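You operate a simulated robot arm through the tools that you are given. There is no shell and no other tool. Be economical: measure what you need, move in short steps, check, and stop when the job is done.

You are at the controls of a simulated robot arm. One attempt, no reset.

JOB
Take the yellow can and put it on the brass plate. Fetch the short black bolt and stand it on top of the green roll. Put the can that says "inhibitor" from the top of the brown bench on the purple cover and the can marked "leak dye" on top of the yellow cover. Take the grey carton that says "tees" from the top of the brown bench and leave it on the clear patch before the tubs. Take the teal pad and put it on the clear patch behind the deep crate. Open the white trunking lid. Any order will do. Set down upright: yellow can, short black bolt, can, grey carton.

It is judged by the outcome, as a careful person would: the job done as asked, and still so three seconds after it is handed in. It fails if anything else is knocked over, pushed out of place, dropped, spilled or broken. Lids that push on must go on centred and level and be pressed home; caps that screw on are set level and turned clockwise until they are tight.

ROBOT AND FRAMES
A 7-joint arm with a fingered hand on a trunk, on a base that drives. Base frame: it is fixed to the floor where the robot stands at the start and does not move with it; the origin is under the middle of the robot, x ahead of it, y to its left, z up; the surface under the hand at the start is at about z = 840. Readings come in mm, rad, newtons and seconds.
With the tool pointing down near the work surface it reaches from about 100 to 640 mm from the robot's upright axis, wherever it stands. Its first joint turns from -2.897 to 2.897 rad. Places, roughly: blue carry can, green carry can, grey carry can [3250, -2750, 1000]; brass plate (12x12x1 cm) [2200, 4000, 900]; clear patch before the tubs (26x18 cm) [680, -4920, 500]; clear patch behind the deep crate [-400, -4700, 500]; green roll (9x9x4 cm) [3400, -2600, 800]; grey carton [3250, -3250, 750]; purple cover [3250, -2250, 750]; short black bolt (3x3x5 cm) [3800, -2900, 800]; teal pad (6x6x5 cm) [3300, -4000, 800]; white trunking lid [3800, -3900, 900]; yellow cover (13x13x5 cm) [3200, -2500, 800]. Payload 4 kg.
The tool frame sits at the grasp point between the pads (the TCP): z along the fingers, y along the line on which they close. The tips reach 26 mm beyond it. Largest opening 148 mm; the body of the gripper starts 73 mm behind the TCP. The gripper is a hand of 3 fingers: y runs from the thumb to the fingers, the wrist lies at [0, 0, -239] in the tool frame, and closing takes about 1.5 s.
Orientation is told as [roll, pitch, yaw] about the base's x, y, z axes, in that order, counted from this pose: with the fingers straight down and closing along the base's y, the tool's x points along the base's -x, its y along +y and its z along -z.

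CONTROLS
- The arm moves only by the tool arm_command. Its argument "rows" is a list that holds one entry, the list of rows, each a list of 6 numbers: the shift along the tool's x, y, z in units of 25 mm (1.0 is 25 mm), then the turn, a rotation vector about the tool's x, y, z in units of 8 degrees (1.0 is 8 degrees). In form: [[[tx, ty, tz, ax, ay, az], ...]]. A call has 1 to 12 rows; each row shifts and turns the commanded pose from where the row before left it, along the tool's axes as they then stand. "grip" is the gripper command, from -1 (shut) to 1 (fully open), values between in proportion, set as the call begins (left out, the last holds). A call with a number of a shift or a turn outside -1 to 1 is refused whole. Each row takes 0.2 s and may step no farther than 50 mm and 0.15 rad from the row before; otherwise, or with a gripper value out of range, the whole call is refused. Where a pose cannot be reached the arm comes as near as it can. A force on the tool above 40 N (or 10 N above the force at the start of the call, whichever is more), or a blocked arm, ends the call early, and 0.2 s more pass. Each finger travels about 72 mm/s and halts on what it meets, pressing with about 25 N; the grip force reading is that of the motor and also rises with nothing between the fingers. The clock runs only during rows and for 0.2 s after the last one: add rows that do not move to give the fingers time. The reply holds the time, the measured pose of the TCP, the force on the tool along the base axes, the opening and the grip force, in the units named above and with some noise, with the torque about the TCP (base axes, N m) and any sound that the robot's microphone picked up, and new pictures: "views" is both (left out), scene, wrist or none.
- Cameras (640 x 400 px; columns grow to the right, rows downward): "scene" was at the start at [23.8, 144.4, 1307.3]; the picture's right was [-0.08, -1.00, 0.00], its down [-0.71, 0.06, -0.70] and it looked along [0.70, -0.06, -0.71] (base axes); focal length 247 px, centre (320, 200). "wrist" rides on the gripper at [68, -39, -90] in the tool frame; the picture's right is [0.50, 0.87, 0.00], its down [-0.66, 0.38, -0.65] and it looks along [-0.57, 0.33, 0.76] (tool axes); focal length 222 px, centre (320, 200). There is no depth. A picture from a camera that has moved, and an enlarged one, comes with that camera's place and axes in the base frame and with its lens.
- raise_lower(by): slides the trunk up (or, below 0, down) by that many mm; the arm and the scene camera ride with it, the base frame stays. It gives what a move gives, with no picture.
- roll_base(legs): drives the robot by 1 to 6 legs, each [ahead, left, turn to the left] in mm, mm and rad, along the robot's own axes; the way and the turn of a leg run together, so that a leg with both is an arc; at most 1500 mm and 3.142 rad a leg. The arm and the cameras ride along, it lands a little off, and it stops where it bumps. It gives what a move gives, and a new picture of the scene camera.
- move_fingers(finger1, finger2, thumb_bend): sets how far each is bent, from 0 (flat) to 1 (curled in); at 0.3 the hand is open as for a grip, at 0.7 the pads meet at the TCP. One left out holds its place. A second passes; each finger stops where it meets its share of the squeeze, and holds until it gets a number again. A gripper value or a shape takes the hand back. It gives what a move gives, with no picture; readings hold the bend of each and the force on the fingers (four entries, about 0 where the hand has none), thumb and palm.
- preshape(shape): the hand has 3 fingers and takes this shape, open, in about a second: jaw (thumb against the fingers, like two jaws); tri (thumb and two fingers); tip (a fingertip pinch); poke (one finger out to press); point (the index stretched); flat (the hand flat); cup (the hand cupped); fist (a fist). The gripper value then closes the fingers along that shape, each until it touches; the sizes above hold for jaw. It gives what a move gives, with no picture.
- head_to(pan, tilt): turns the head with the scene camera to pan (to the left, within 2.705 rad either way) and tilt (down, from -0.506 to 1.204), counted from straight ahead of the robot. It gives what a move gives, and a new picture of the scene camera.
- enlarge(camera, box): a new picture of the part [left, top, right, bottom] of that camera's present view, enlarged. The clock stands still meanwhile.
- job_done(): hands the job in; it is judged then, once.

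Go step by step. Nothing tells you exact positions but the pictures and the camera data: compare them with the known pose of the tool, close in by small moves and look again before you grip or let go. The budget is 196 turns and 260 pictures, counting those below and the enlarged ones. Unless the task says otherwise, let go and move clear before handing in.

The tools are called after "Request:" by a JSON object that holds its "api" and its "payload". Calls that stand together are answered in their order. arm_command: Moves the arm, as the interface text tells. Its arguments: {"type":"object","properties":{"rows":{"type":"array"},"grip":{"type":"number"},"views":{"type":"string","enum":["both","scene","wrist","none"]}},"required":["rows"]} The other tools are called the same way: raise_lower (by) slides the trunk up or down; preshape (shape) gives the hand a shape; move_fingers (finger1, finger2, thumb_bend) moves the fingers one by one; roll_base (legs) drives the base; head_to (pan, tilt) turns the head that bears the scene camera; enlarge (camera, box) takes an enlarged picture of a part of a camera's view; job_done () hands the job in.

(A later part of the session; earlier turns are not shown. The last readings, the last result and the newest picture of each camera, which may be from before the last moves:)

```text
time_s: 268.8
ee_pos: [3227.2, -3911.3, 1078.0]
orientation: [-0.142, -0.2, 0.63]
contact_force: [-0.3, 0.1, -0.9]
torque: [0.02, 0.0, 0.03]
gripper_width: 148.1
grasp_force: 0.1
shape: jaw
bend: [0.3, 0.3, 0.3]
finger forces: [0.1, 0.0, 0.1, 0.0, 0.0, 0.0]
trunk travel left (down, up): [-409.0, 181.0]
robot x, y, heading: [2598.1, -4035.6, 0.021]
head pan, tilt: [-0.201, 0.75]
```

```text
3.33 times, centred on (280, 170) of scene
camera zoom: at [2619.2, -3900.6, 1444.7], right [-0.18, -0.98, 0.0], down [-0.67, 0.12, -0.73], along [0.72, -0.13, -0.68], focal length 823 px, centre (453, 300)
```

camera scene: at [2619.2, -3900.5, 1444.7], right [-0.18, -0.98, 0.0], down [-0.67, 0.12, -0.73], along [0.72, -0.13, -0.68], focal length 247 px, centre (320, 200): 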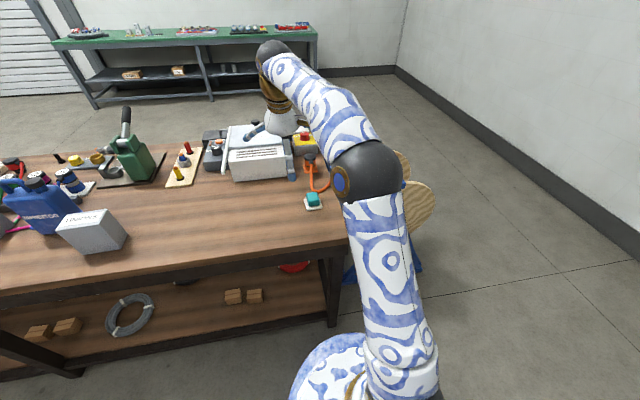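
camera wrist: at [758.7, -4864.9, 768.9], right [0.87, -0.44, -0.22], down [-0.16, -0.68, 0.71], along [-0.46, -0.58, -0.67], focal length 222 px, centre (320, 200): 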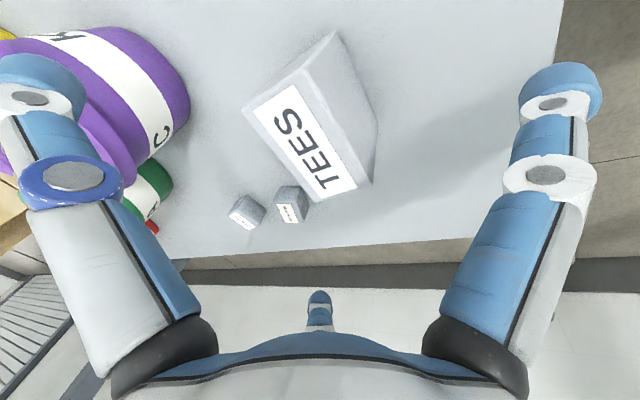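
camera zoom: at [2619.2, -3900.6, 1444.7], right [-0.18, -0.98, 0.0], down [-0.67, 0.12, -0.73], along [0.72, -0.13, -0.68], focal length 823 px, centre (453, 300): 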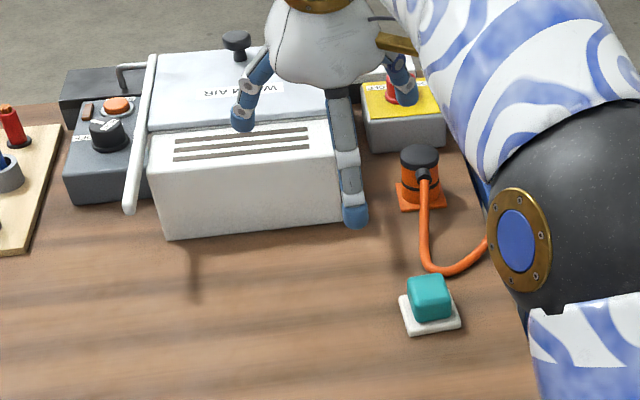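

I'll drive 65 mm closer, set the hand vertical and move above the pad (≈3257, -3991).

Request:
{"api": "roll_base", "payload": {"legs": [[65, 0, -0.02]]}}

Request:
{"api": "arm_command", "payload": {"rows": [[[0, 0, 0, -0.5, 0.72, 0], [0, 0, 0, -0.5, 0.72, 0], [0.42, -0.35, 0, 0, 0, 0], [0.42, -0.35, 0, 0, 0, 0], [0.42, -0.35, 0, 0, 0, 0], [0, 0, 0, 0, 0, 0]]], "views": "wrist"}}

```text
time_s: 269.8
ee_pos: [3295.1, -3922.9, 1076.9]
orientation: [-0.143, -0.199, 0.61]
contact_force: [-0.3, -0.3, 0.3]
torque: [0.01, 0.03, -0.03]
gripper_width: 147.8
grasp_force: 0.0
shape: jaw
bend: [0.3, 0.3, 0.3]
finger forces: [0.0, 0.1, 0.1, 0.0, 0.0, 0.0]
trunk travel left (down, up): [-409.0, 181.0]
robot x, y, heading: [2663.5, -4034.4, -0.001]
head pan, tilt: [-0.201, 0.75]
camera scene: at [2687.4, -3900.3, 1444.7], right [-0.2, -0.98, 0.0], down [-0.67, 0.14, -0.73], along [0.72, -0.15, -0.68], focal length 247 px, centre (320, 200)
```

scene: 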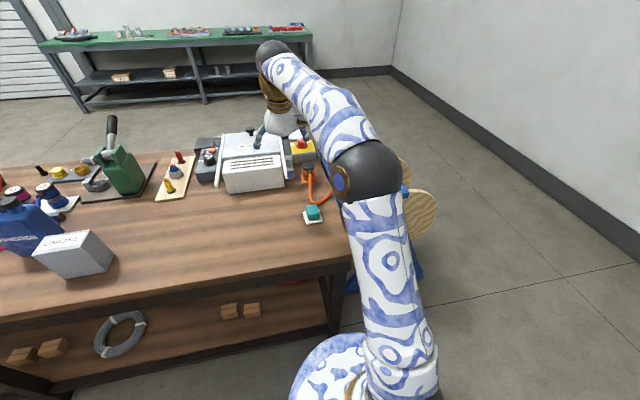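

```text
time_s: 271.2
ee_pos: [3269.2, -3961.3, 1063.3]
orientation: [-0.003, 0.002, 0.594]
contact_force: [-0.1, -0.4, 0.5]
torque: [-0.01, 0.0, -0.01]
gripper_width: 147.9
grasp_force: 0.1
shape: jaw
bend: [0.3, 0.3, 0.3]
finger forces: [0.1, 0.1, 0.0, 0.0, 0.0, 0.0]
out of reach, approached as far as the arm can: row 2
trunk travel left (down, up): [-409.0, 181.0]
robot x, y, heading: [2664.1, -4033.0, -0.002]
head pan, tilt: [-0.201, 0.75]
camera wrist: at [3235.3, -4031.5, 1154.1], right [-0.9, 0.44, 0.0], down [0.33, 0.68, 0.65], along [0.28, 0.59, -0.76], focal length 222 px, centre (320, 200)
```

wrist: 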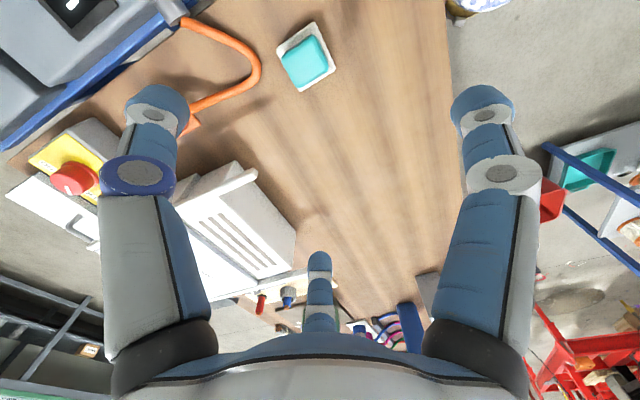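

Pad top ≈ (3269, -3998, 846). Centre the hand over it and lower to 900.

Request:
{"api": "arm_command", "payload": {"rows": [[[0.415, -0.61, 0, 0, 0, 0], [0.415, -0.61, 0, 0, 0, 0], [0, 0, 0, 0, 0, 0]]], "views": "none"}}

Request:
{"api": "raise_lower", "payload": {"by": -155}}

Request:
{"api": "enlarge", "payload": {"camera": "wrist", "box": [0, 0, 640, 400]}}

Request:
{"api": "enlarge", "payload": {"camera": "scene", "box": [230, 110, 390, 230]}}

```text
time_s: 272.0
ee_pos: [3269.5, -3997.1, 1063.6]
orientation: [-0.003, 0.001, 0.595]
contact_force: [-0.3, 0.1, 0.1]
torque: [0.01, -0.03, 0.01]
gripper_width: 148.0
grasp_force: 0.1
shape: jaw
bend: [0.3, 0.3, 0.3]
finger forces: [0.1, 0.0, 0.0, 0.1, 0.1, 0.0]
trunk travel left (down, up): [-409.0, 181.0]
robot x, y, heading: [2663.3, -4036.0, -0.002]
head pan, tilt: [-0.201, 0.75]
```

```text
time_s: 273.8
ee_pos: [3269.2, -3997.8, 907.8]
orientation: [-0.003, 0.001, 0.596]
contact_force: [0.8, -0.3, 0.5]
torque: [0.02, -0.02, -0.01]
gripper_width: 147.9
grasp_force: 0.1
shape: jaw
bend: [0.3, 0.3, 0.3]
finger forces: [0.0, 0.0, 0.0, 0.1, 0.0, 0.1]
trunk travel left (down, up): [-254.0, 336.0]
robot x, y, heading: [2663.9, -4035.7, -0.004]
head pan, tilt: [-0.201, 0.75]
```

```text
1.00 times, centred on (320, 200) of wrist (not enlarged: the box is as wide or as high as the picture)
camera zoom: at [3235.7, -4067.1, 999.0], right [-0.9, 0.44, 0.0], down [0.33, 0.68, 0.65], along [0.29, 0.59, -0.76], focal length 222 px, centre (320, 200)
```

zoom: 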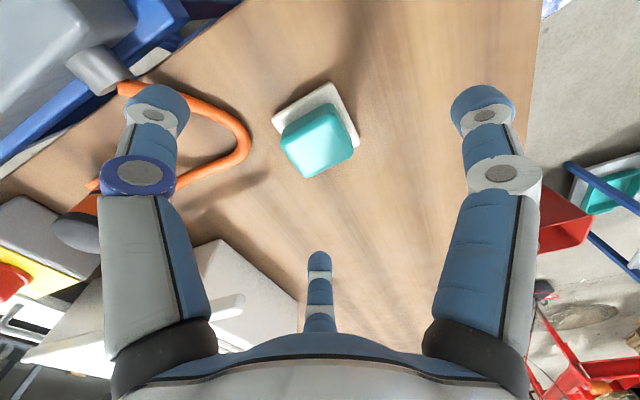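

```text
3.33 times, centred on (310, 170) of scene
camera zoom: at [2687.1, -3900.4, 1289.8], right [-0.2, -0.98, 0.0], down [-0.67, 0.14, -0.73], along [0.72, -0.15, -0.68], focal length 823 px, centre (353, 300)
```

zoom: 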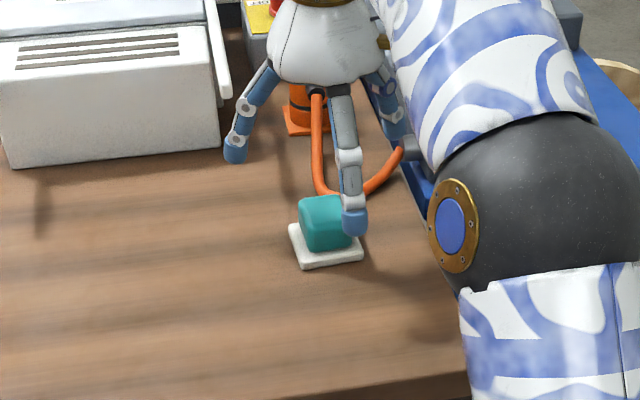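

Aligned. I pre-close to ~100 mm to keep clear of the orange hose, lower, then grip.

Request:
{"api": "arm_command", "payload": {"rows": [[[0, 0, 0, 0, 0, 0], [0, 0, 0, 0, 0, 0], [0, 0, 0, 0, 0, 0], [0, 0, 0, 0, 0, 0]]], "grip": 0.35, "views": "none"}}

Request:
{"api": "raise_lower", "payload": {"by": -45}}

Request:
{"api": "enlarge", "payload": {"camera": "wrist", "box": [0, 0, 640, 400]}}

Request:
{"api": "enlarge", "payload": {"camera": "scene", "box": [230, 90, 390, 210]}}

```text
time_s: 274.8
ee_pos: [3269.7, -3998.6, 908.2]
orientation: [-0.002, 0.002, 0.597]
contact_force: [0.5, 0.3, -0.1]
torque: [0.04, 0.02, -0.01]
gripper_width: 100.2
grasp_force: 0.1
shape: jaw
bend: [0.29, 0.29, 0.72]
finger forces: [0.0, 0.0, 0.0, 0.0, 0.0, 0.0]
trunk travel left (down, up): [-254.0, 336.0]
robot x, y, heading: [2659.8, -4034.4, -0.001]
head pan, tilt: [-0.201, 0.75]
```

```text
time_s: 275.6
ee_pos: [3269.0, -3998.1, 861.8]
orientation: [-0.002, 0.004, 0.595]
contact_force: [0.1, -0.3, -0.1]
torque: [0.02, 0.01, 0.01]
gripper_width: 100.2
grasp_force: 0.0
shape: jaw
bend: [0.29, 0.29, 0.72]
finger forces: [0.0, 0.0, 0.0, 0.0, 0.1, 0.0]
trunk travel left (down, up): [-209.0, 381.0]
robot x, y, heading: [2663.3, -4035.5, 0.004]
head pan, tilt: [-0.201, 0.75]
```

```text
1.00 times, centred on (320, 200) of wrist (not enlarged: the box is as wide or as high as the picture)
camera zoom: at [3235.7, -4067.1, 954.0], right [-0.9, 0.44, 0.0], down [0.33, 0.68, 0.65], along [0.29, 0.59, -0.76], focal length 222 px, centre (320, 200)
```

zoom: 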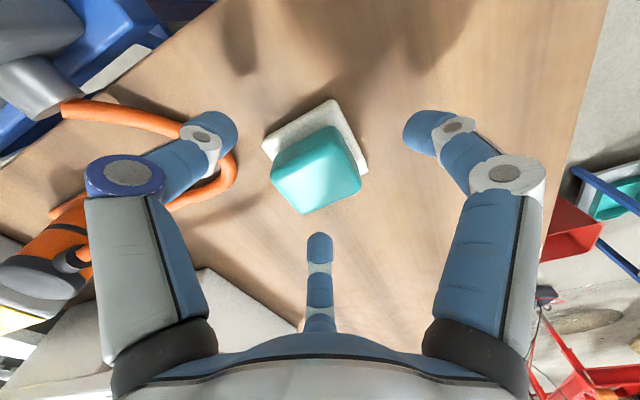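

```text
3.33 times, centred on (310, 150) of scene
camera zoom: at [2687.1, -3900.4, 1244.7], right [-0.2, -0.98, 0.0], down [-0.67, 0.14, -0.73], along [0.72, -0.15, -0.68], focal length 823 px, centre (353, 367)
```

zoom: 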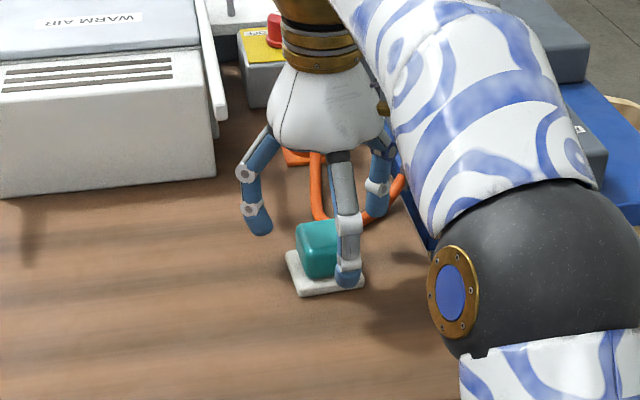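

Request:
{"api": "arm_command", "payload": {"rows": [[[0, 0, 0, 0, 0, 0], [0, 0, 0, 0, 0, 0], [0, 0, 0, 0, 0, 0], [0, 0, 0, 0, 0, 0], [0, 0, 0, 0, 0, 0], [0, 0, 0, 0, 0, 0], [0, 0, 0, 0, 0, 0]]], "grip": -1, "views": "wrist"}}

Request:
{"api": "raise_lower", "payload": {"by": 60}}

Request:
{"api": "enlarge", "payload": {"camera": "wrist", "box": [0, 0, 640, 400]}}

Request:
{"api": "enlarge", "payload": {"camera": "scene", "box": [230, 110, 390, 230]}}

```text
time_s: 277.2
ee_pos: [3270.8, -3996.8, 862.6]
orientation: [-0.001, 0.001, 0.596]
contact_force: [-0.6, -0.4, -0.1]
torque: [-0.01, 0.03, -0.01]
gripper_width: 41.8
grasp_force: 24.7
shape: jaw
bend: [0.77, 0.77, 0.7]
finger forces: [20.9, 19.6, 0.0, 0.0, 19.8, 0.0]
trunk travel left (down, up): [-209.0, 381.0]
robot x, y, heading: [2662.7, -4034.1, -0.0]
head pan, tilt: [-0.201, 0.75]
camera wrist: at [3235.7, -4067.1, 954.0], right [-0.9, 0.44, 0.0], down [0.33, 0.68, 0.65], along [0.29, 0.59, -0.76], focal length 222 px, centre (320, 200)
```

wrist: 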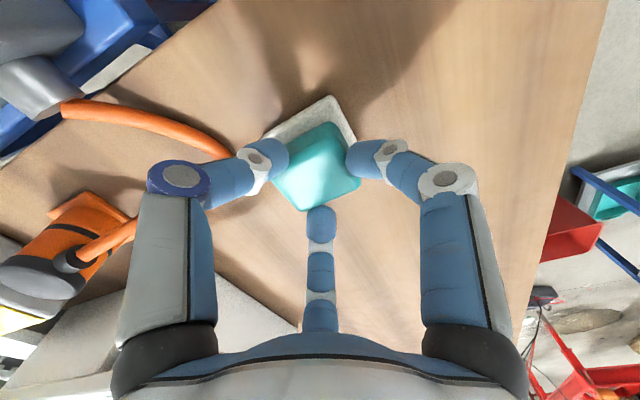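

```text
time_s: 278.2
ee_pos: [3271.1, -3998.7, 921.9]
orientation: [-0.002, 0.0, 0.595]
contact_force: [-0.1, -0.1, -0.9]
torque: [0.03, 0.02, 0.0]
gripper_width: 42.1
grasp_force: 24.7
shape: jaw
bend: [0.77, 0.77, 0.7]
finger forces: [20.8, 19.6, 0.0, 0.0, 19.2, 0.0]
trunk travel left (down, up): [-269.0, 321.0]
robot x, y, heading: [2662.1, -4037.5, 0.002]
head pan, tilt: [-0.201, 0.75]
```

```text
1.00 times, centred on (320, 200) of wrist (not enlarged: the box is as wide or as high as the picture)
camera zoom: at [3235.8, -4067.1, 1013.9], right [-0.9, 0.44, 0.0], down [0.33, 0.68, 0.65], along [0.29, 0.59, -0.76], focal length 222 px, centre (320, 200)
```

zoom: 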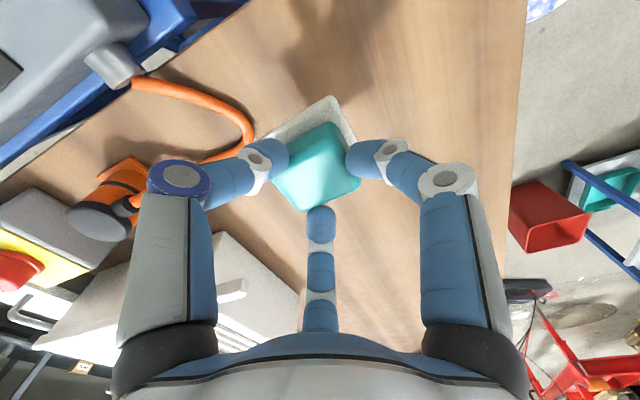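

```text
3.33 times, centred on (310, 170) of scene
camera zoom: at [2687.2, -3900.3, 1304.7], right [-0.2, -0.98, 0.0], down [-0.67, 0.14, -0.73], along [0.72, -0.15, -0.68], focal length 823 px, centre (353, 300)
```

zoom: 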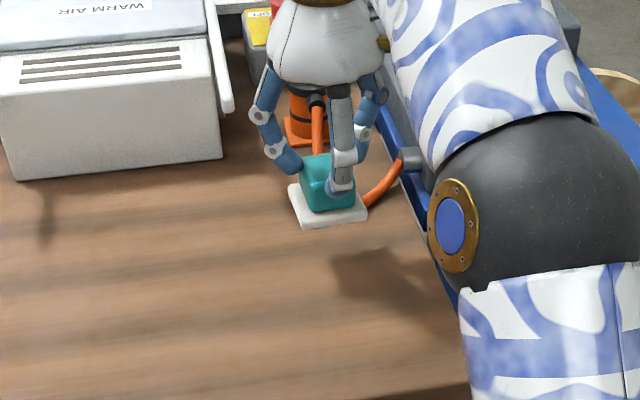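

The pad with its white base lifts as one piece. I raise, back off, tuck the arm in, and start the long way round to the west side of the low table.

Request:
{"api": "raise_lower", "payload": {"by": 130}}

Request:
{"api": "roll_base", "payload": {"legs": [[-510, 0, 0]]}}

Request:
{"api": "arm_command", "payload": {"rows": [[[0.8, 0.55, 0, 0, 0, 0], [0.8, 0.55, 0, 0, 0, 0], [0.8, 0.55, 0, 0, 0, 0], [0.8, 0.55, 0, 0, 0, 0], [0.8, 0.55, 0, 0, 0, 0], [0.8, 0.55, 0, 0, 0, 0], [0.8, 0.55, 0, 0, 0, 0], [0.8, 0.55, 0, 0, 0, 0], [0.8, 0.55, 0, 0, 0, 0], [0, 0, 0, 0, 0, 0]]], "views": "none"}}

Request:
{"api": "roll_base", "payload": {"legs": [[0, 0, -1.57], [0, 0, -1.57], [500, -255, 0], [436, -390, 0], [1414, -50, 0]]}}

```text
time_s: 279.8
ee_pos: [3269.6, -3998.2, 1052.5]
orientation: [-0.001, 0.001, 0.595]
contact_force: [0.2, -0.2, -0.7]
torque: [0.0, 0.01, 0.01]
gripper_width: 41.9
grasp_force: 24.7
shape: jaw
bend: [0.77, 0.77, 0.7]
finger forces: [20.8, 19.6, 0.0, 0.0, 19.3, 0.0]
trunk travel left (down, up): [-399.0, 191.0]
robot x, y, heading: [2661.5, -4036.8, 0.002]
head pan, tilt: [-0.201, 0.75]
```

```text
time_s: 282.8
ee_pos: [2758.1, -3996.7, 1052.8]
orientation: [-0.003, 0.001, 0.598]
contact_force: [0.2, -0.9, -0.8]
torque: [-0.01, 0.02, -0.01]
gripper_width: 42.2
grasp_force: 24.9
shape: jaw
bend: [0.77, 0.77, 0.7]
finger forces: [20.7, 19.6, 0.0, 0.1, 19.2, 0.0]
trunk travel left (down, up): [-399.0, 191.0]
robot x, y, heading: [2149.3, -4033.1, 0.002]
head pan, tilt: [-0.201, 0.75]
camera scene: at [2174.7, -3901.3, 1434.7], right [-0.2, -0.98, 0.0], down [-0.67, 0.13, -0.73], along [0.72, -0.14, -0.68], focal length 247 px, centre (320, 200)
```

scene: 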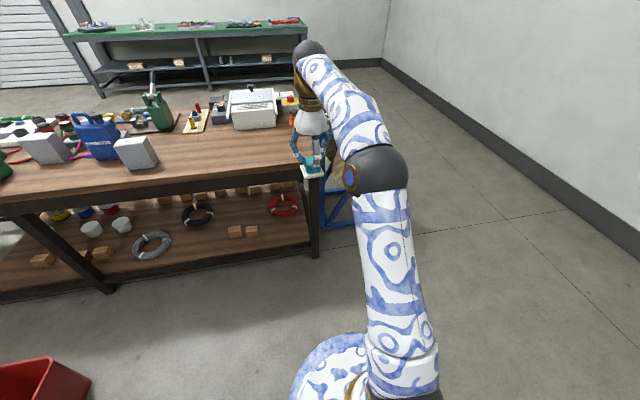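

```text
time_s: 285.0
ee_pos: [2538.9, -3995.8, 1053.4]
orientation: [-0.002, 0.002, 0.599]
contact_force: [0.1, 0.2, -0.5]
torque: [0.02, 0.0, 0.0]
gripper_width: 41.4
grasp_force: 25.6
shape: jaw
bend: [0.77, 0.77, 0.7]
finger forces: [16.9, 19.7, 0.0, 0.1, 18.5, 0.0]
trunk travel left (down, up): [-399.0, 191.0]
robot x, y, heading: [2149.0, -4037.4, 0.0]
head pan, tilt: [-0.201, 0.75]
```

```text
time_s: 305.5
ee_pos: [-580.3, -3313.2, 1055.0]
orientation: [-0.001, 0.003, -2.586]
contact_force: [0.4, -0.6, 0.0]
torque: [-0.01, 0.04, 0.02]
gripper_width: 28.4
grasp_force: 24.8
shape: jaw
bend: [0.81, 0.81, 0.75]
finger forces: [0.1, 0.1, 0.0, 0.1, 0.0, 0.0]
trunk travel left (down, up): [-399.0, 191.0]
robot x, y, heading: [-189.5, -3288.6, 3.103]
head pan, tilt: [-0.201, 0.75]
camera scene: at [-214.0, -3422.7, 1434.7], right [0.24, 0.97, 0.0], down [0.66, -0.16, -0.73], along [-0.71, 0.17, -0.68], focal length 247 px, centre (320, 200)
```

scene: 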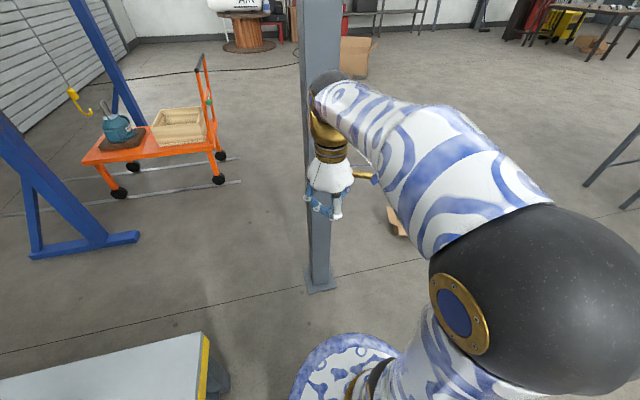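

The pad slipped out during the drive. I look back along the route to find it.

Request:
{"api": "head_to", "payload": {"pan": 2.6, "tilt": 0.5}}

Request:
{"api": "head_to", "payload": {"pan": -2.6, "tilt": 0.5}}

Request:
{"api": "head_to", "payload": {"pan": 0.6, "tilt": 0.8}}

```text
time_s: 308.0
ee_pos: [-582.1, -3313.9, 1052.6]
orientation: [-0.001, 0.001, -2.586]
contact_force: [-0.8, 0.2, -0.5]
torque: [-0.02, 0.03, -0.03]
gripper_width: 28.8
grasp_force: 25.3
shape: jaw
bend: [0.81, 0.81, 0.75]
finger forces: [0.0, 0.0, 0.0, 0.0, 0.1, 0.1]
trunk travel left (down, up): [-399.0, 191.0]
robot x, y, heading: [-189.6, -3289.2, 3.1]
head pan, tilt: [2.601, 0.499]
camera scene: at [-57.5, -3492.5, 1456.7], right [-0.55, -0.84, 0.0], down [-0.4, 0.26, -0.88], along [0.73, -0.48, -0.48], focal length 247 px, centre (320, 200)
```

scene: 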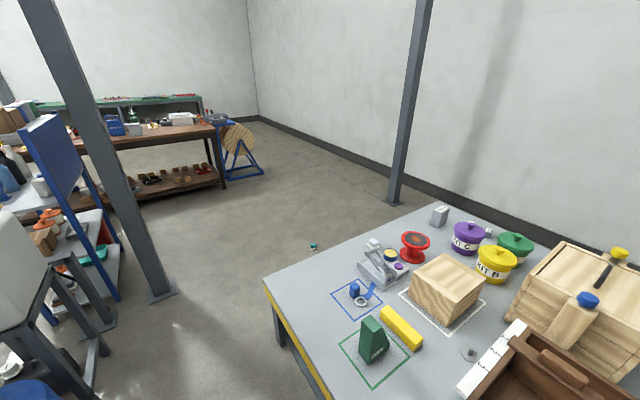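

```text
time_s: 312.0
ee_pos: [-580.9, -3312.6, 1054.4]
orientation: [-0.002, 0.002, -2.587]
contact_force: [0.1, 0.4, 0.4]
torque: [0.0, -0.01, 0.02]
gripper_width: 29.0
grasp_force: 25.3
shape: jaw
bend: [0.81, 0.81, 0.75]
finger forces: [0.0, 0.0, 0.0, 0.1, 0.1, 0.0]
trunk travel left (down, up): [-399.0, 191.0]
robot x, y, heading: [-188.8, -3289.1, 3.104]
head pan, tilt: [-2.601, 0.499]
camera scene: at [-53.7, -3398.8, 1456.7], right [0.48, -0.88, 0.0], down [-0.42, -0.23, -0.88], along [0.77, 0.42, -0.48], focal length 247 px, centre (320, 200)
```

scene: 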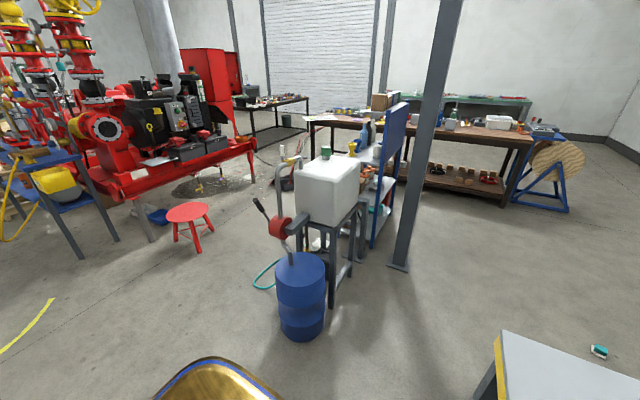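

```text
time_s: 314.8
ee_pos: [-580.6, -3312.6, 1052.5]
orientation: [-0.002, 0.001, -2.588]
contact_force: [-0.2, 0.0, 0.5]
torque: [-0.05, 0.05, -0.01]
gripper_width: 28.6
grasp_force: 25.1
shape: jaw
bend: [0.81, 0.81, 0.75]
finger forces: [0.1, 0.1, 0.0, 0.1, 0.0, 0.0]
trunk travel left (down, up): [-399.0, 191.0]
robot x, y, heading: [-190.2, -3288.5, 3.1]
head pan, tilt: [0.6, 0.799]
camera scene: at [-201.9, -3485.3, 1430.7], right [-0.53, 0.85, 0.0], down [0.61, 0.38, -0.7], along [-0.59, -0.37, -0.72], focal length 247 px, centre (320, 200)
```

scene: 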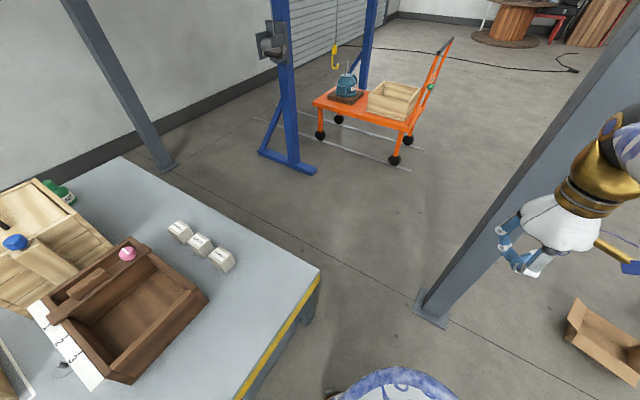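

Found it: the pad lies upright on the floor near (1444, -4410). I drive back to stand east of it, facing west.

Request:
{"api": "roll_base", "payload": {"legs": [[0, 0, 0.04], [-1404, 100, 0], [-486, 390, 0], [-200, 640, 0]]}}

Request:
{"api": "head_to", "payload": {"pan": 0.1, "tilt": 1.1}}

```text
time_s: 328.5
ee_pos: [1477.7, -4461.4, 1054.1]
orientation: [-0.001, 0.001, -2.576]
contact_force: [-0.1, 0.7, 0.6]
torque: [-0.03, 0.0, -0.03]
gripper_width: 28.6
grasp_force: 25.3
shape: jaw
bend: [0.81, 0.81, 0.75]
finger forces: [0.1, 0.1, 0.1, 0.0, 0.1, 0.0]
trunk travel left (down, up): [-399.0, 191.0]
robot x, y, heading: [1866.8, -4437.5, 3.107]
head pan, tilt: [0.6, 0.799]
camera scene: at [1859.0, -4629.8, 1430.7], right [-0.54, 0.84, 0.0], down [0.6, 0.39, -0.7], along [-0.59, -0.38, -0.72], focal length 247 px, centre (320, 200)
```

scene: 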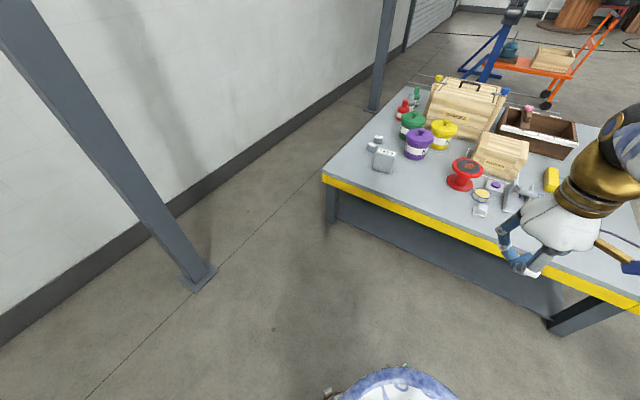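

```text
time_s: 329.4
ee_pos: [1478.4, -4460.9, 1053.6]
orientation: [-0.002, 0.002, -2.575]
contact_force: [0.4, 0.4, -0.1]
torque: [0.01, 0.01, 0.02]
gripper_width: 28.8
grasp_force: 24.5
shape: jaw
bend: [0.81, 0.81, 0.75]
finger forces: [0.1, 0.0, 0.0, 0.0, 0.0, 0.0]
trunk travel left (down, up): [-399.0, 191.0]
robot x, y, heading: [1872.3, -4430.1, 3.116]
head pan, tilt: [0.099, 1.1]
camera scene: at [1863.8, -4590.7, 1409.0], right [-0.07, 1.0, 0.0], down [0.89, 0.06, -0.45], along [-0.45, -0.03, -0.89], focal length 247 px, centre (320, 200)
```

scene: 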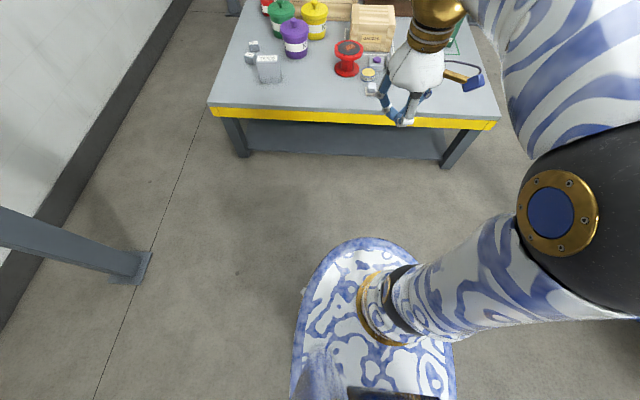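

Request:
{"api": "roll_base", "payload": {"legs": [[-200, 0, 0.03]]}}

Request:
{"api": "enlarge", "payload": {"camera": "wrist", "box": [0, 0, 640, 400]}}

```text
time_s: 331.0
ee_pos: [1678.5, -4475.4, 1054.8]
orientation: [-0.002, 0.002, -2.547]
contact_force: [-1.0, -0.5, -0.3]
torque: [-0.01, -0.04, -0.02]
gripper_width: 28.8
grasp_force: 24.9
shape: jaw
bend: [0.81, 0.81, 0.75]
finger forces: [0.0, 0.0, 0.1, 0.1, 0.0, 0.1]
trunk travel left (down, up): [-399.0, 191.0]
robot x, y, heading: [2065.7, -4439.3, 3.143]
head pan, tilt: [0.099, 1.1]
camera scene: at [2067.9, -4593.9, 1409.0], right [-0.1, 1.0, 0.0], down [0.89, 0.09, -0.45], along [-0.45, -0.04, -0.89], focal length 247 px, centre (320, 200)
```

scene: 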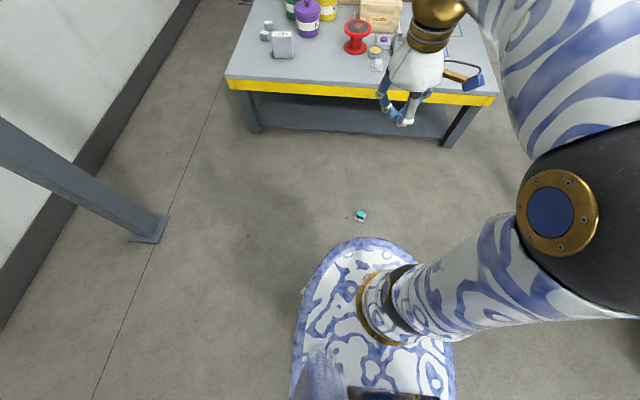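

```text
1.00 times, centred on (320, 200) of wrist (not enlarged: the box is as wide or as high as the picture)
camera zoom: at [1712.1, -4404.9, 1145.2], right [0.9, -0.44, 0.0], down [-0.33, -0.68, 0.65], along [-0.29, -0.59, -0.76], focal length 222 px, centre (320, 200)
```

zoom: 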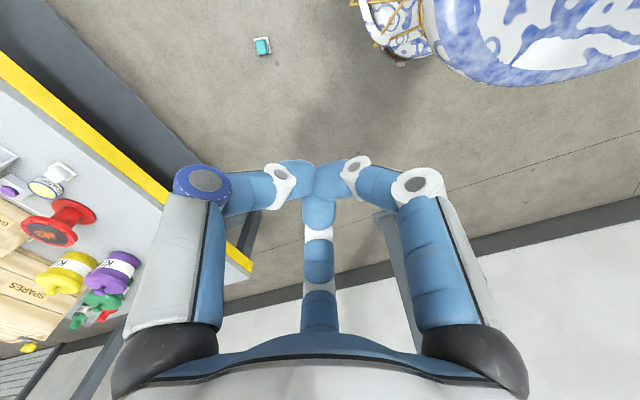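

Request:
{"api": "roll_base", "payload": {"legs": [[175, 0, 0]]}}

Request:
{"api": "arm_command", "payload": {"rows": [[[-0.1, -1, 0, 0, 0, 0], [-0.1, -1, 0, 0, 0, 0], [-0.1, -1, 0, 0, 0, 0], [-0.1, -0.5, 0, 0, 0, 0], [0, 0, 0, 0, 0, 0]]], "grip": 0.5, "views": "none"}}

Request:
{"api": "raise_lower", "payload": {"by": -399}}

Request:
{"api": "enlarge", "payload": {"camera": "wrist", "box": [0, 0, 640, 400]}}

```text
time_s: 332.5
ee_pos: [1504.1, -4474.3, 1053.5]
orientation: [-0.001, 0.002, -2.548]
contact_force: [0.6, 1.1, -0.3]
torque: [0.03, 0.03, 0.03]
gripper_width: 29.0
grasp_force: 24.9
shape: jaw
bend: [0.81, 0.81, 0.75]
finger forces: [0.0, 0.0, 0.0, 0.0, 0.1, 0.0]
trunk travel left (down, up): [-399.0, 191.0]
robot x, y, heading: [1893.6, -4440.7, 3.139]
head pan, tilt: [0.099, 1.1]
camera scene: at [1893.3, -4593.6, 1409.0], right [-0.1, 1.0, 0.0], down [0.89, 0.09, -0.45], along [-0.45, -0.04, -0.89], focal length 247 px, centre (320, 200)
```

scene: 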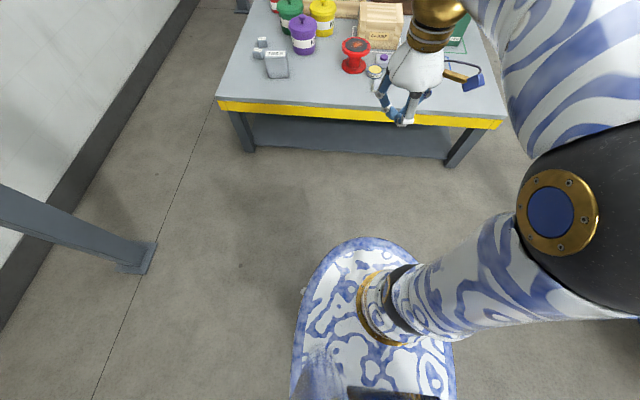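

```text
time_s: 333.7
ee_pos: [1447.2, -4405.6, 1053.8]
orientation: [-0.001, 0.002, -2.547]
contact_force: [-0.5, -0.4, -0.8]
torque: [0.02, -0.01, -0.01]
gripper_width: 110.5
grasp_force: 0.0
shape: jaw
bend: [0.27, 0.27, 0.55]
finger forces: [0.1, 0.0, 0.1, 0.0, 0.0, 0.0]
trunk travel left (down, up): [-399.0, 191.0]
robot x, y, heading: [1893.5, -4438.5, 3.141]
head pan, tilt: [0.099, 1.1]
```

```text
time_s: 337.5
ee_pos: [1445.7, -4407.1, 654.3]
orientation: [-0.002, 0.002, -2.547]
contact_force: [-1.1, 0.2, -0.6]
torque: [-0.03, -0.01, 0.01]
gripper_width: 110.4
grasp_force: 0.0
shape: jaw
bend: [0.27, 0.27, 0.55]
finger forces: [0.0, 0.0, 0.0, 0.1, 0.1, 0.0]
trunk travel left (down, up): [0.0, 590.0]
robot x, y, heading: [1895.0, -4433.0, 3.136]
head pan, tilt: [0.099, 1.1]
```

```text
1.00 times, centred on (320, 200) of wrist (not enlarged: the box is as wide or as high as the picture)
camera zoom: at [1480.3, -4335.7, 746.0], right [0.9, -0.44, 0.0], down [-0.33, -0.68, 0.65], along [-0.29, -0.59, -0.76], focal length 222 px, centre (320, 200)
```

zoom: 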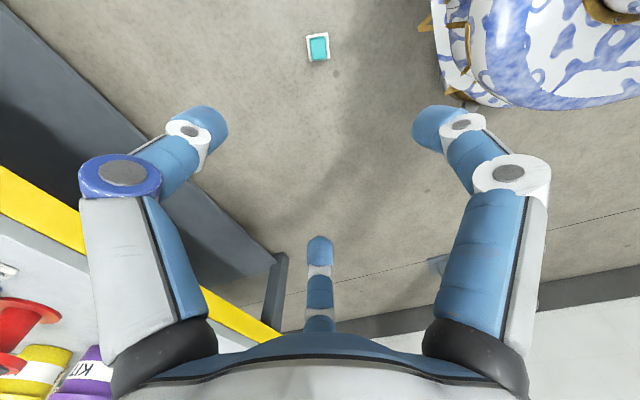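

The pad stands upright on the floor at (1438, -4404), well aligned to the fingers. Descend.

Request:
{"api": "arm_command", "payload": {"rows": [[[-0.2, -0.28, 1, 0, 0, 0], [0, 0, 1, 0, 0, 0], [0, 0, 1, 0, 0, 0], [0, 0, 1, 0, 0, 0], [0, 0, 1, 0, 0, 0], [0, 0, 1, 0, 0, 0], [0, 0, 1, 0, 0, 0], [0, 0, 1, 0, 0, 0], [0, 0, 1, 0, 0, 0], [0, 0, 1, 0, 0, 0], [0, 0, 1, 0, 0, 0], [0, 0, 1, 0, 0, 0]]], "views": "both"}}

```text
time_s: 340.1
ee_pos: [1440.3, -4402.1, 354.5]
orientation: [-0.001, 0.002, -2.548]
contact_force: [-0.3, 0.4, 0.1]
torque: [0.0, 0.0, 0.0]
gripper_width: 110.7
grasp_force: 0.0
shape: jaw
bend: [0.27, 0.27, 0.55]
finger forces: [0.0, 0.0, 0.0, 0.0, 0.0, 0.1]
trunk travel left (down, up): [0.0, 590.0]
robot x, y, heading: [1892.1, -4435.9, 3.138]
head pan, tilt: [0.099, 1.1]
camera scene: at [1893.4, -4593.6, 1010.0], right [-0.1, 1.0, 0.0], down [0.89, 0.09, -0.45], along [-0.45, -0.04, -0.89], focal length 247 px, centre (320, 200)
camera wrist: at [1473.8, -4332.2, 445.5], right [0.9, -0.44, 0.0], down [-0.33, -0.68, 0.65], along [-0.29, -0.59, -0.76], focal length 222 px, centre (320, 200)
```

scene: 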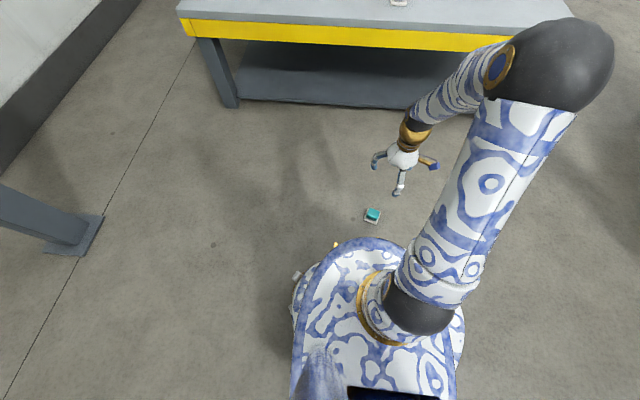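
wrist: 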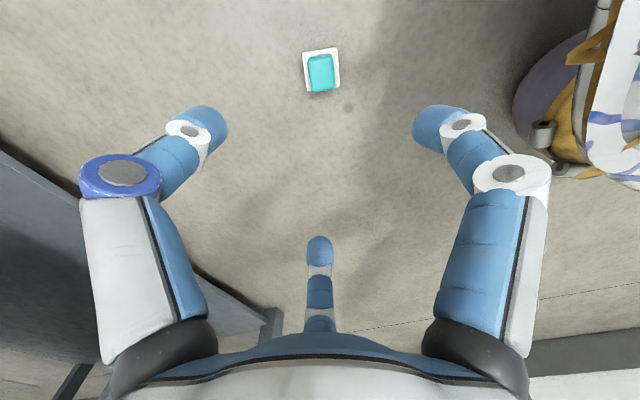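

Request:
{"api": "arm_command", "payload": {"rows": [[[0, 0, 1, 0, 0, 0], [0, 0, 1, 0, 0, 0], [0, 0, 1, 0, 0, 0], [0, 0, 1, 0, 0, 0], [0, 0, 1, 0, 0, 0], [0, 0, 1, 0, 0, 0], [0, 0, 1, 0, 0, 0], [0, 0, 1, 0, 0, 0], [0, 0, 1, 0, 0, 0], [0, 0, 0, 0, 0, 0]]], "views": "both"}}

```text
time_s: 342.3
ee_pos: [1439.3, -4403.1, 129.4]
orientation: [-0.002, 0.001, -2.548]
contact_force: [0.3, -0.2, -0.3]
torque: [-0.01, 0.0, -0.04]
gripper_width: 110.7
grasp_force: 0.2
shape: jaw
bend: [0.27, 0.27, 0.55]
finger forces: [0.0, 0.0, 0.0, 0.0, 0.1, 0.1]
trunk travel left (down, up): [0.0, 590.0]
robot x, y, heading: [1894.4, -4437.5, 3.138]
head pan, tilt: [0.099, 1.1]
camera scene: at [1893.4, -4593.5, 1010.0], right [-0.1, 1.0, 0.0], down [0.89, 0.09, -0.45], along [-0.45, -0.04, -0.89], focal length 247 px, centre (320, 200)
camera wrist: at [1473.1, -4332.0, 220.7], right [0.9, -0.44, 0.0], down [-0.33, -0.68, 0.65], along [-0.29, -0.59, -0.76], focal length 222 px, centre (320, 200)
```

scene: 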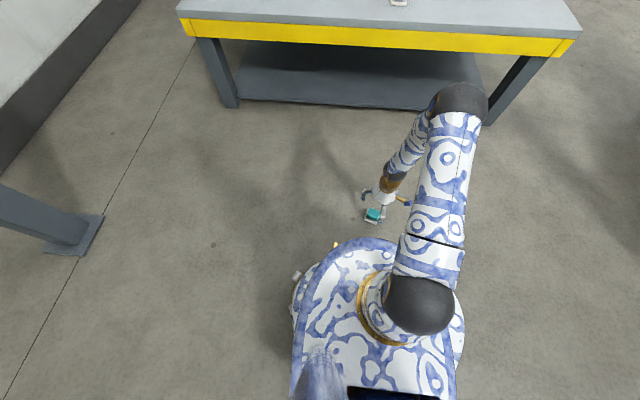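
wrist: 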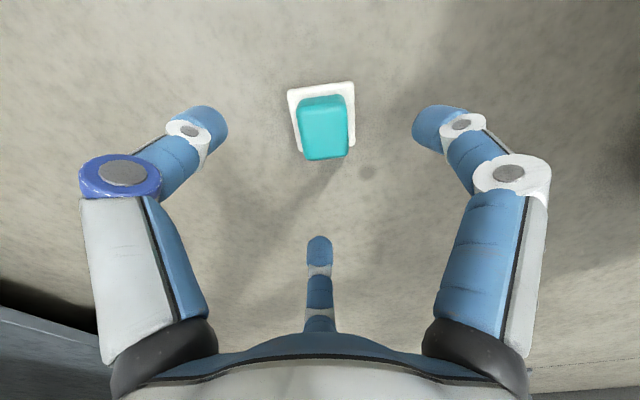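

Request:
{"api": "arm_command", "payload": {"rows": [[[-0.14, 0.14, 0.89, 0, 0, 0], [0, 0, 0.89, 0, 0, 0], [0, 0, 0.89, 0, 0, 0], [0, 0, 0.89, 0, 0, 0], [0, 0, 0, 0, 0, 0]]], "views": "wrist"}}

```text
time_s: 343.5
ee_pos: [1435.8, -4408.7, 39.1]
orientation: [-0.001, 0.002, -2.549]
contact_force: [-0.4, 0.2, -0.4]
torque: [0.01, 0.0, -0.02]
gripper_width: 110.8
grasp_force: 0.0
shape: jaw
bend: [0.27, 0.27, 0.55]
finger forces: [0.0, 0.0, 0.1, 0.0, 0.0, 0.0]
trunk travel left (down, up): [0.0, 590.0]
robot x, y, heading: [1893.5, -4436.1, 3.137]
head pan, tilt: [0.099, 1.1]
camera wrist: at [1470.0, -4337.3, 130.8], right [0.9, -0.44, 0.0], down [-0.33, -0.68, 0.65], along [-0.29, -0.59, -0.76], focal length 222 px, centre (320, 200)
```

wrist: 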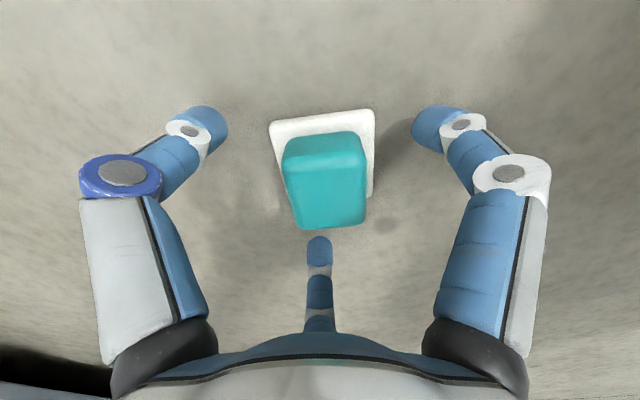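

Fingers now reach well down around the pad. Close and lift a little to test.

Request:
{"api": "arm_command", "payload": {"rows": [[[0, 0, 0, 0, 0, 0], [0, 0, 0, 0, 0, 0], [0, 0, 0, 0, 0, 0], [0, 0, 0, 0, 0, 0], [0, 0, 0, 0, 0, 0], [0, 0, 0, 0, 0, 0], [0, 0, 0, 0, 0, 0]]], "grip": -1, "views": "wrist"}}

Request:
{"api": "arm_command", "payload": {"rows": [[[0, 0, -0.8, 0, 0, 0], [0, 0, -1, 0, 0, 0], [0, 0, -1, 0, 0, 0], [0, 0, -1, 0, 0, 0], [0, 0, 0, 0, 0, 0]]], "views": "both"}}

```text
time_s: 345.1
ee_pos: [1436.5, -4407.6, 39.5]
orientation: [-0.002, 0.003, -2.548]
contact_force: [-0.3, -0.3, 0.1]
torque: [0.02, -0.01, 0.04]
gripper_width: 42.6
grasp_force: 24.7
shape: jaw
bend: [0.77, 0.77, 0.7]
finger forces: [21.1, 22.0, 0.0, 0.1, 18.5, 0.0]
trunk travel left (down, up): [0.0, 590.0]
robot x, y, heading: [1892.3, -4436.5, 3.143]
head pan, tilt: [0.099, 1.1]
camera wrist: at [1470.1, -4337.4, 131.0], right [0.9, -0.44, 0.0], down [-0.33, -0.68, 0.65], along [-0.29, -0.59, -0.76], focal length 222 px, centre (320, 200)
```

wrist: 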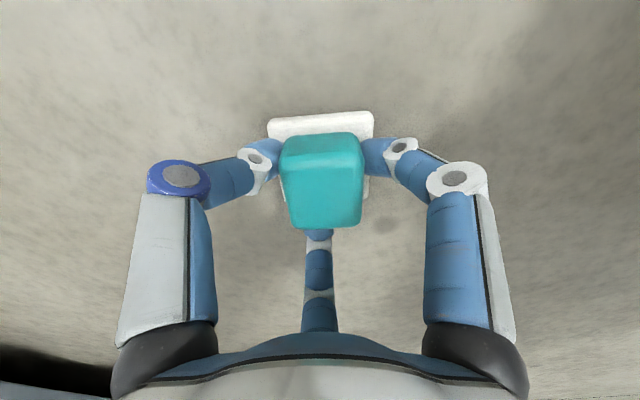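

```text
time_s: 346.3
ee_pos: [1436.7, -4408.8, 135.0]
orientation: [-0.003, 0.001, -2.548]
contact_force: [0.2, -0.2, -0.4]
torque: [0.0, -0.03, -0.06]
gripper_width: 42.6
grasp_force: 24.9
shape: jaw
bend: [0.77, 0.77, 0.7]
finger forces: [21.2, 21.9, 0.1, 0.0, 18.4, 0.1]
trunk travel left (down, up): [0.0, 590.0]
robot x, y, heading: [1897.5, -4436.7, 3.141]
head pan, tilt: [0.099, 1.1]
camera scene: at [1893.3, -4593.5, 1010.0], right [-0.1, 1.0, 0.0], down [0.89, 0.09, -0.45], along [-0.45, -0.04, -0.89], focal length 247 px, centre (320, 200)
camera wrist: at [1471.3, -4337.4, 226.4], right [0.9, -0.44, 0.0], down [-0.33, -0.68, 0.65], along [-0.29, -0.59, -0.76], focal length 222 px, centre (320, 200)
```

scene: 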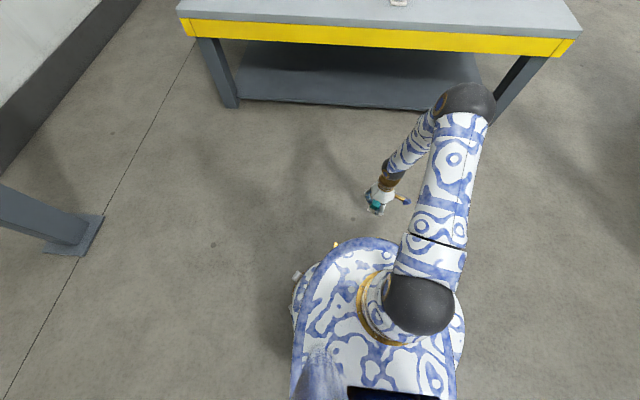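
wrist: 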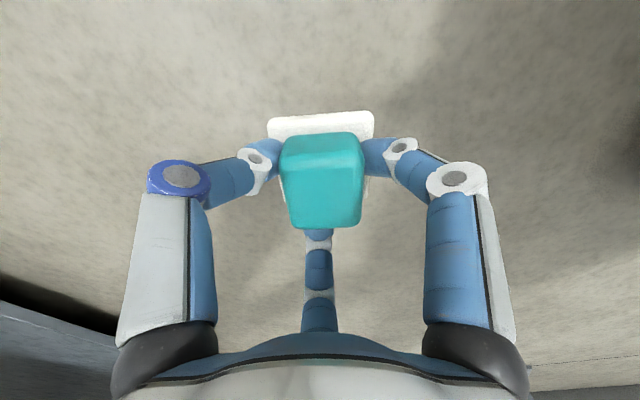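

Held firmly. Raise and start the long way round, checking the grip between stages.

Request:
{"api": "arm_command", "payload": {"rows": [[[0, 0, -1, 0, 0, 0], [0, 0, -1, 0, 0, 0], [0, 0, -1, 0, 0, 0], [0, 0, -1, 0, 0, 0], [0, 0, -1, 0, 0, 0], [0, 0, -1, 0, 0, 0], [0, 0, -1, 0, 0, 0], [0, 0, -1, 0, 0, 0], [0, 0, -1, 0, 0, 0], [0, 0, -1, 0, 0, 0], [0, 0, -1, 0, 0, 0], [0, 0, -1, 0, 0, 0]]], "views": "none"}}

Request:
{"api": "arm_command", "payload": {"rows": [[[0, 0, -1, 0, 0, 0], [0, 0, -1, 0, 0, 0], [0, 0, -1, 0, 0, 0], [0, 0, -1, 0, 0, 0], [0, 0, -1, 0, 0, 0], [0, 0, -1, 0, 0, 0], [0, 0, -1, 0, 0, 0], [0, 0, -1, 0, 0, 0], [0, 0, 0, 0, 0, 0]]], "views": "none"}}

Request:
{"api": "raise_lower", "payload": {"by": 250}}

Request:
{"api": "roll_base", "payload": {"legs": [[194, -660, 0]]}}

Request:
{"api": "roll_base", "payload": {"legs": [[486, -380, 0]]}}

Request:
{"api": "roll_base", "payload": {"legs": [[1414, -50, 0]]}}

```text
time_s: 348.9
ee_pos: [1438.0, -4407.4, 436.0]
orientation: [-0.001, 0.002, -2.547]
contact_force: [0.4, -0.3, -0.3]
torque: [0.01, 0.01, 0.02]
gripper_width: 41.9
grasp_force: 25.0
shape: jaw
bend: [0.77, 0.77, 0.7]
finger forces: [21.1, 21.0, 0.1, 0.1, 18.5, 0.0]
trunk travel left (down, up): [0.0, 590.0]
robot x, y, heading: [1891.2, -4436.2, 3.141]
head pan, tilt: [0.099, 1.1]
```

```text
time_s: 350.9
ee_pos: [1438.9, -4408.1, 636.2]
orientation: [-0.001, 0.001, -2.548]
contact_force: [-0.6, -0.1, 0.1]
torque: [0.04, 0.0, 0.02]
gripper_width: 41.6
grasp_force: 24.6
shape: jaw
bend: [0.77, 0.77, 0.7]
finger forces: [21.1, 20.5, 0.1, 0.0, 18.5, 0.0]
trunk travel left (down, up): [0.0, 590.0]
robot x, y, heading: [1893.8, -4434.8, 3.14]
head pan, tilt: [0.099, 1.1]
```

```text
time_s: 353.5
ee_pos: [1437.9, -4408.9, 886.0]
orientation: [-0.003, 0.002, -2.549]
contact_force: [-0.3, 0.3, -0.8]
torque: [0.0, 0.01, 0.02]
gripper_width: 41.2
grasp_force: 24.8
shape: jaw
bend: [0.77, 0.77, 0.7]
finger forces: [21.0, 20.5, 0.0, 0.1, 18.6, 0.0]
trunk travel left (down, up): [-250.0, 340.0]
robot x, y, heading: [1892.9, -4436.8, 3.135]
head pan, tilt: [0.099, 1.1]
```

```text
time_s: 357.3
ee_pos: [1246.6, -3752.6, 885.2]
orientation: [-0.002, 0.002, -2.546]
contact_force: [0.7, 0.4, -0.4]
torque: [-0.01, 0.0, 0.02]
gripper_width: 41.3
grasp_force: 25.1
shape: jaw
bend: [0.77, 0.77, 0.7]
finger forces: [21.0, 20.5, 0.1, 0.0, 18.5, 0.1]
trunk travel left (down, up): [-250.0, 340.0]
robot x, y, heading: [1703.3, -3779.1, -3.139]
head pan, tilt: [0.099, 1.1]
camera scene: at [1701.3, -3934.8, 1260.0], right [-0.1, 0.99, 0.0], down [0.89, 0.09, -0.45], along [-0.45, -0.05, -0.89], focal length 247 px, centre (320, 200)
```

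scene: 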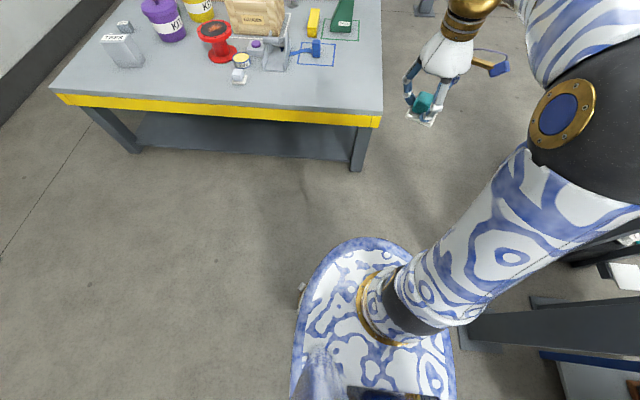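

```text
time_s: 360.8
ee_pos: [748.6, -3379.5, 885.2]
orientation: [-0.002, 0.002, -2.542]
contact_force: [0.1, -0.3, -0.8]
torque: [-0.03, -0.01, -0.01]
gripper_width: 41.3
grasp_force: 25.0
shape: jaw
bend: [0.77, 0.77, 0.7]
finger forces: [21.0, 20.6, 0.0, 0.0, 18.5, 0.1]
trunk travel left (down, up): [-250.0, 340.0]
robot x, y, heading: [1204.1, -3402.4, -3.135]
head pan, tilt: [0.099, 1.1]
camera scene: at [1205.7, -3559.8, 1260.0], right [-0.11, 0.99, 0.0], down [0.89, 0.09, -0.45], along [-0.45, -0.05, -0.89], focal length 247 px, centre (320, 200)
```

scene: 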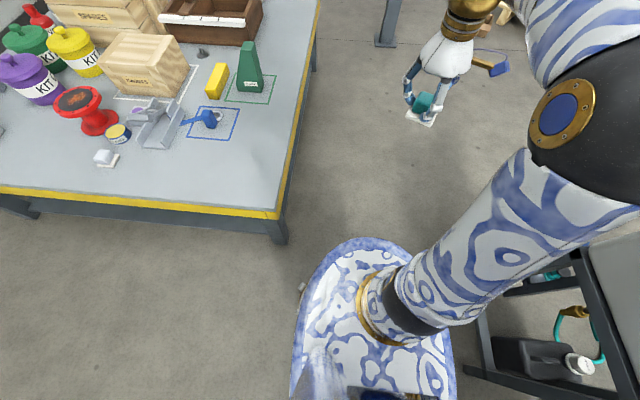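

```text
time_s: 367.9
ee_pos: [-678.7, -3324.9, 886.0]
orientation: [-0.003, 0.003, -2.551]
contact_force: [0.5, 1.2, -0.6]
torque: [0.02, 0.01, 0.0]
gripper_width: 41.2
grasp_force: 25.1
shape: jaw
bend: [0.77, 0.77, 0.7]
finger forces: [20.9, 20.5, 0.0, 0.0, 18.5, 0.0]
trunk travel left (down, up): [-250.0, 340.0]
robot x, y, heading: [-226.0, -3355.1, 3.139]
head pan, tilt: [0.099, 1.1]
camera scene: at [-224.2, -3510.9, 1260.0], right [-0.1, 1.0, 0.0], down [0.89, 0.09, -0.45], along [-0.45, -0.04, -0.89], focal length 247 px, centre (320, 200)
```

scene: 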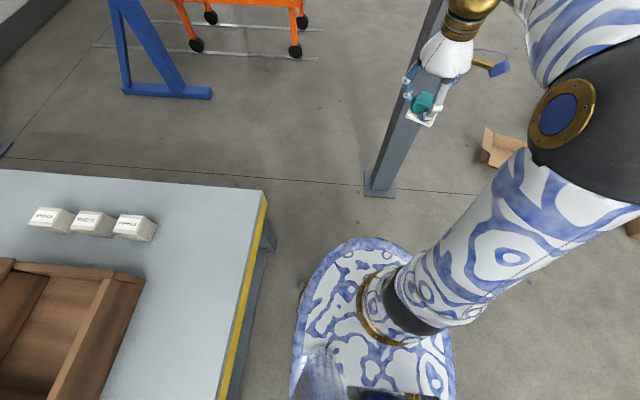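

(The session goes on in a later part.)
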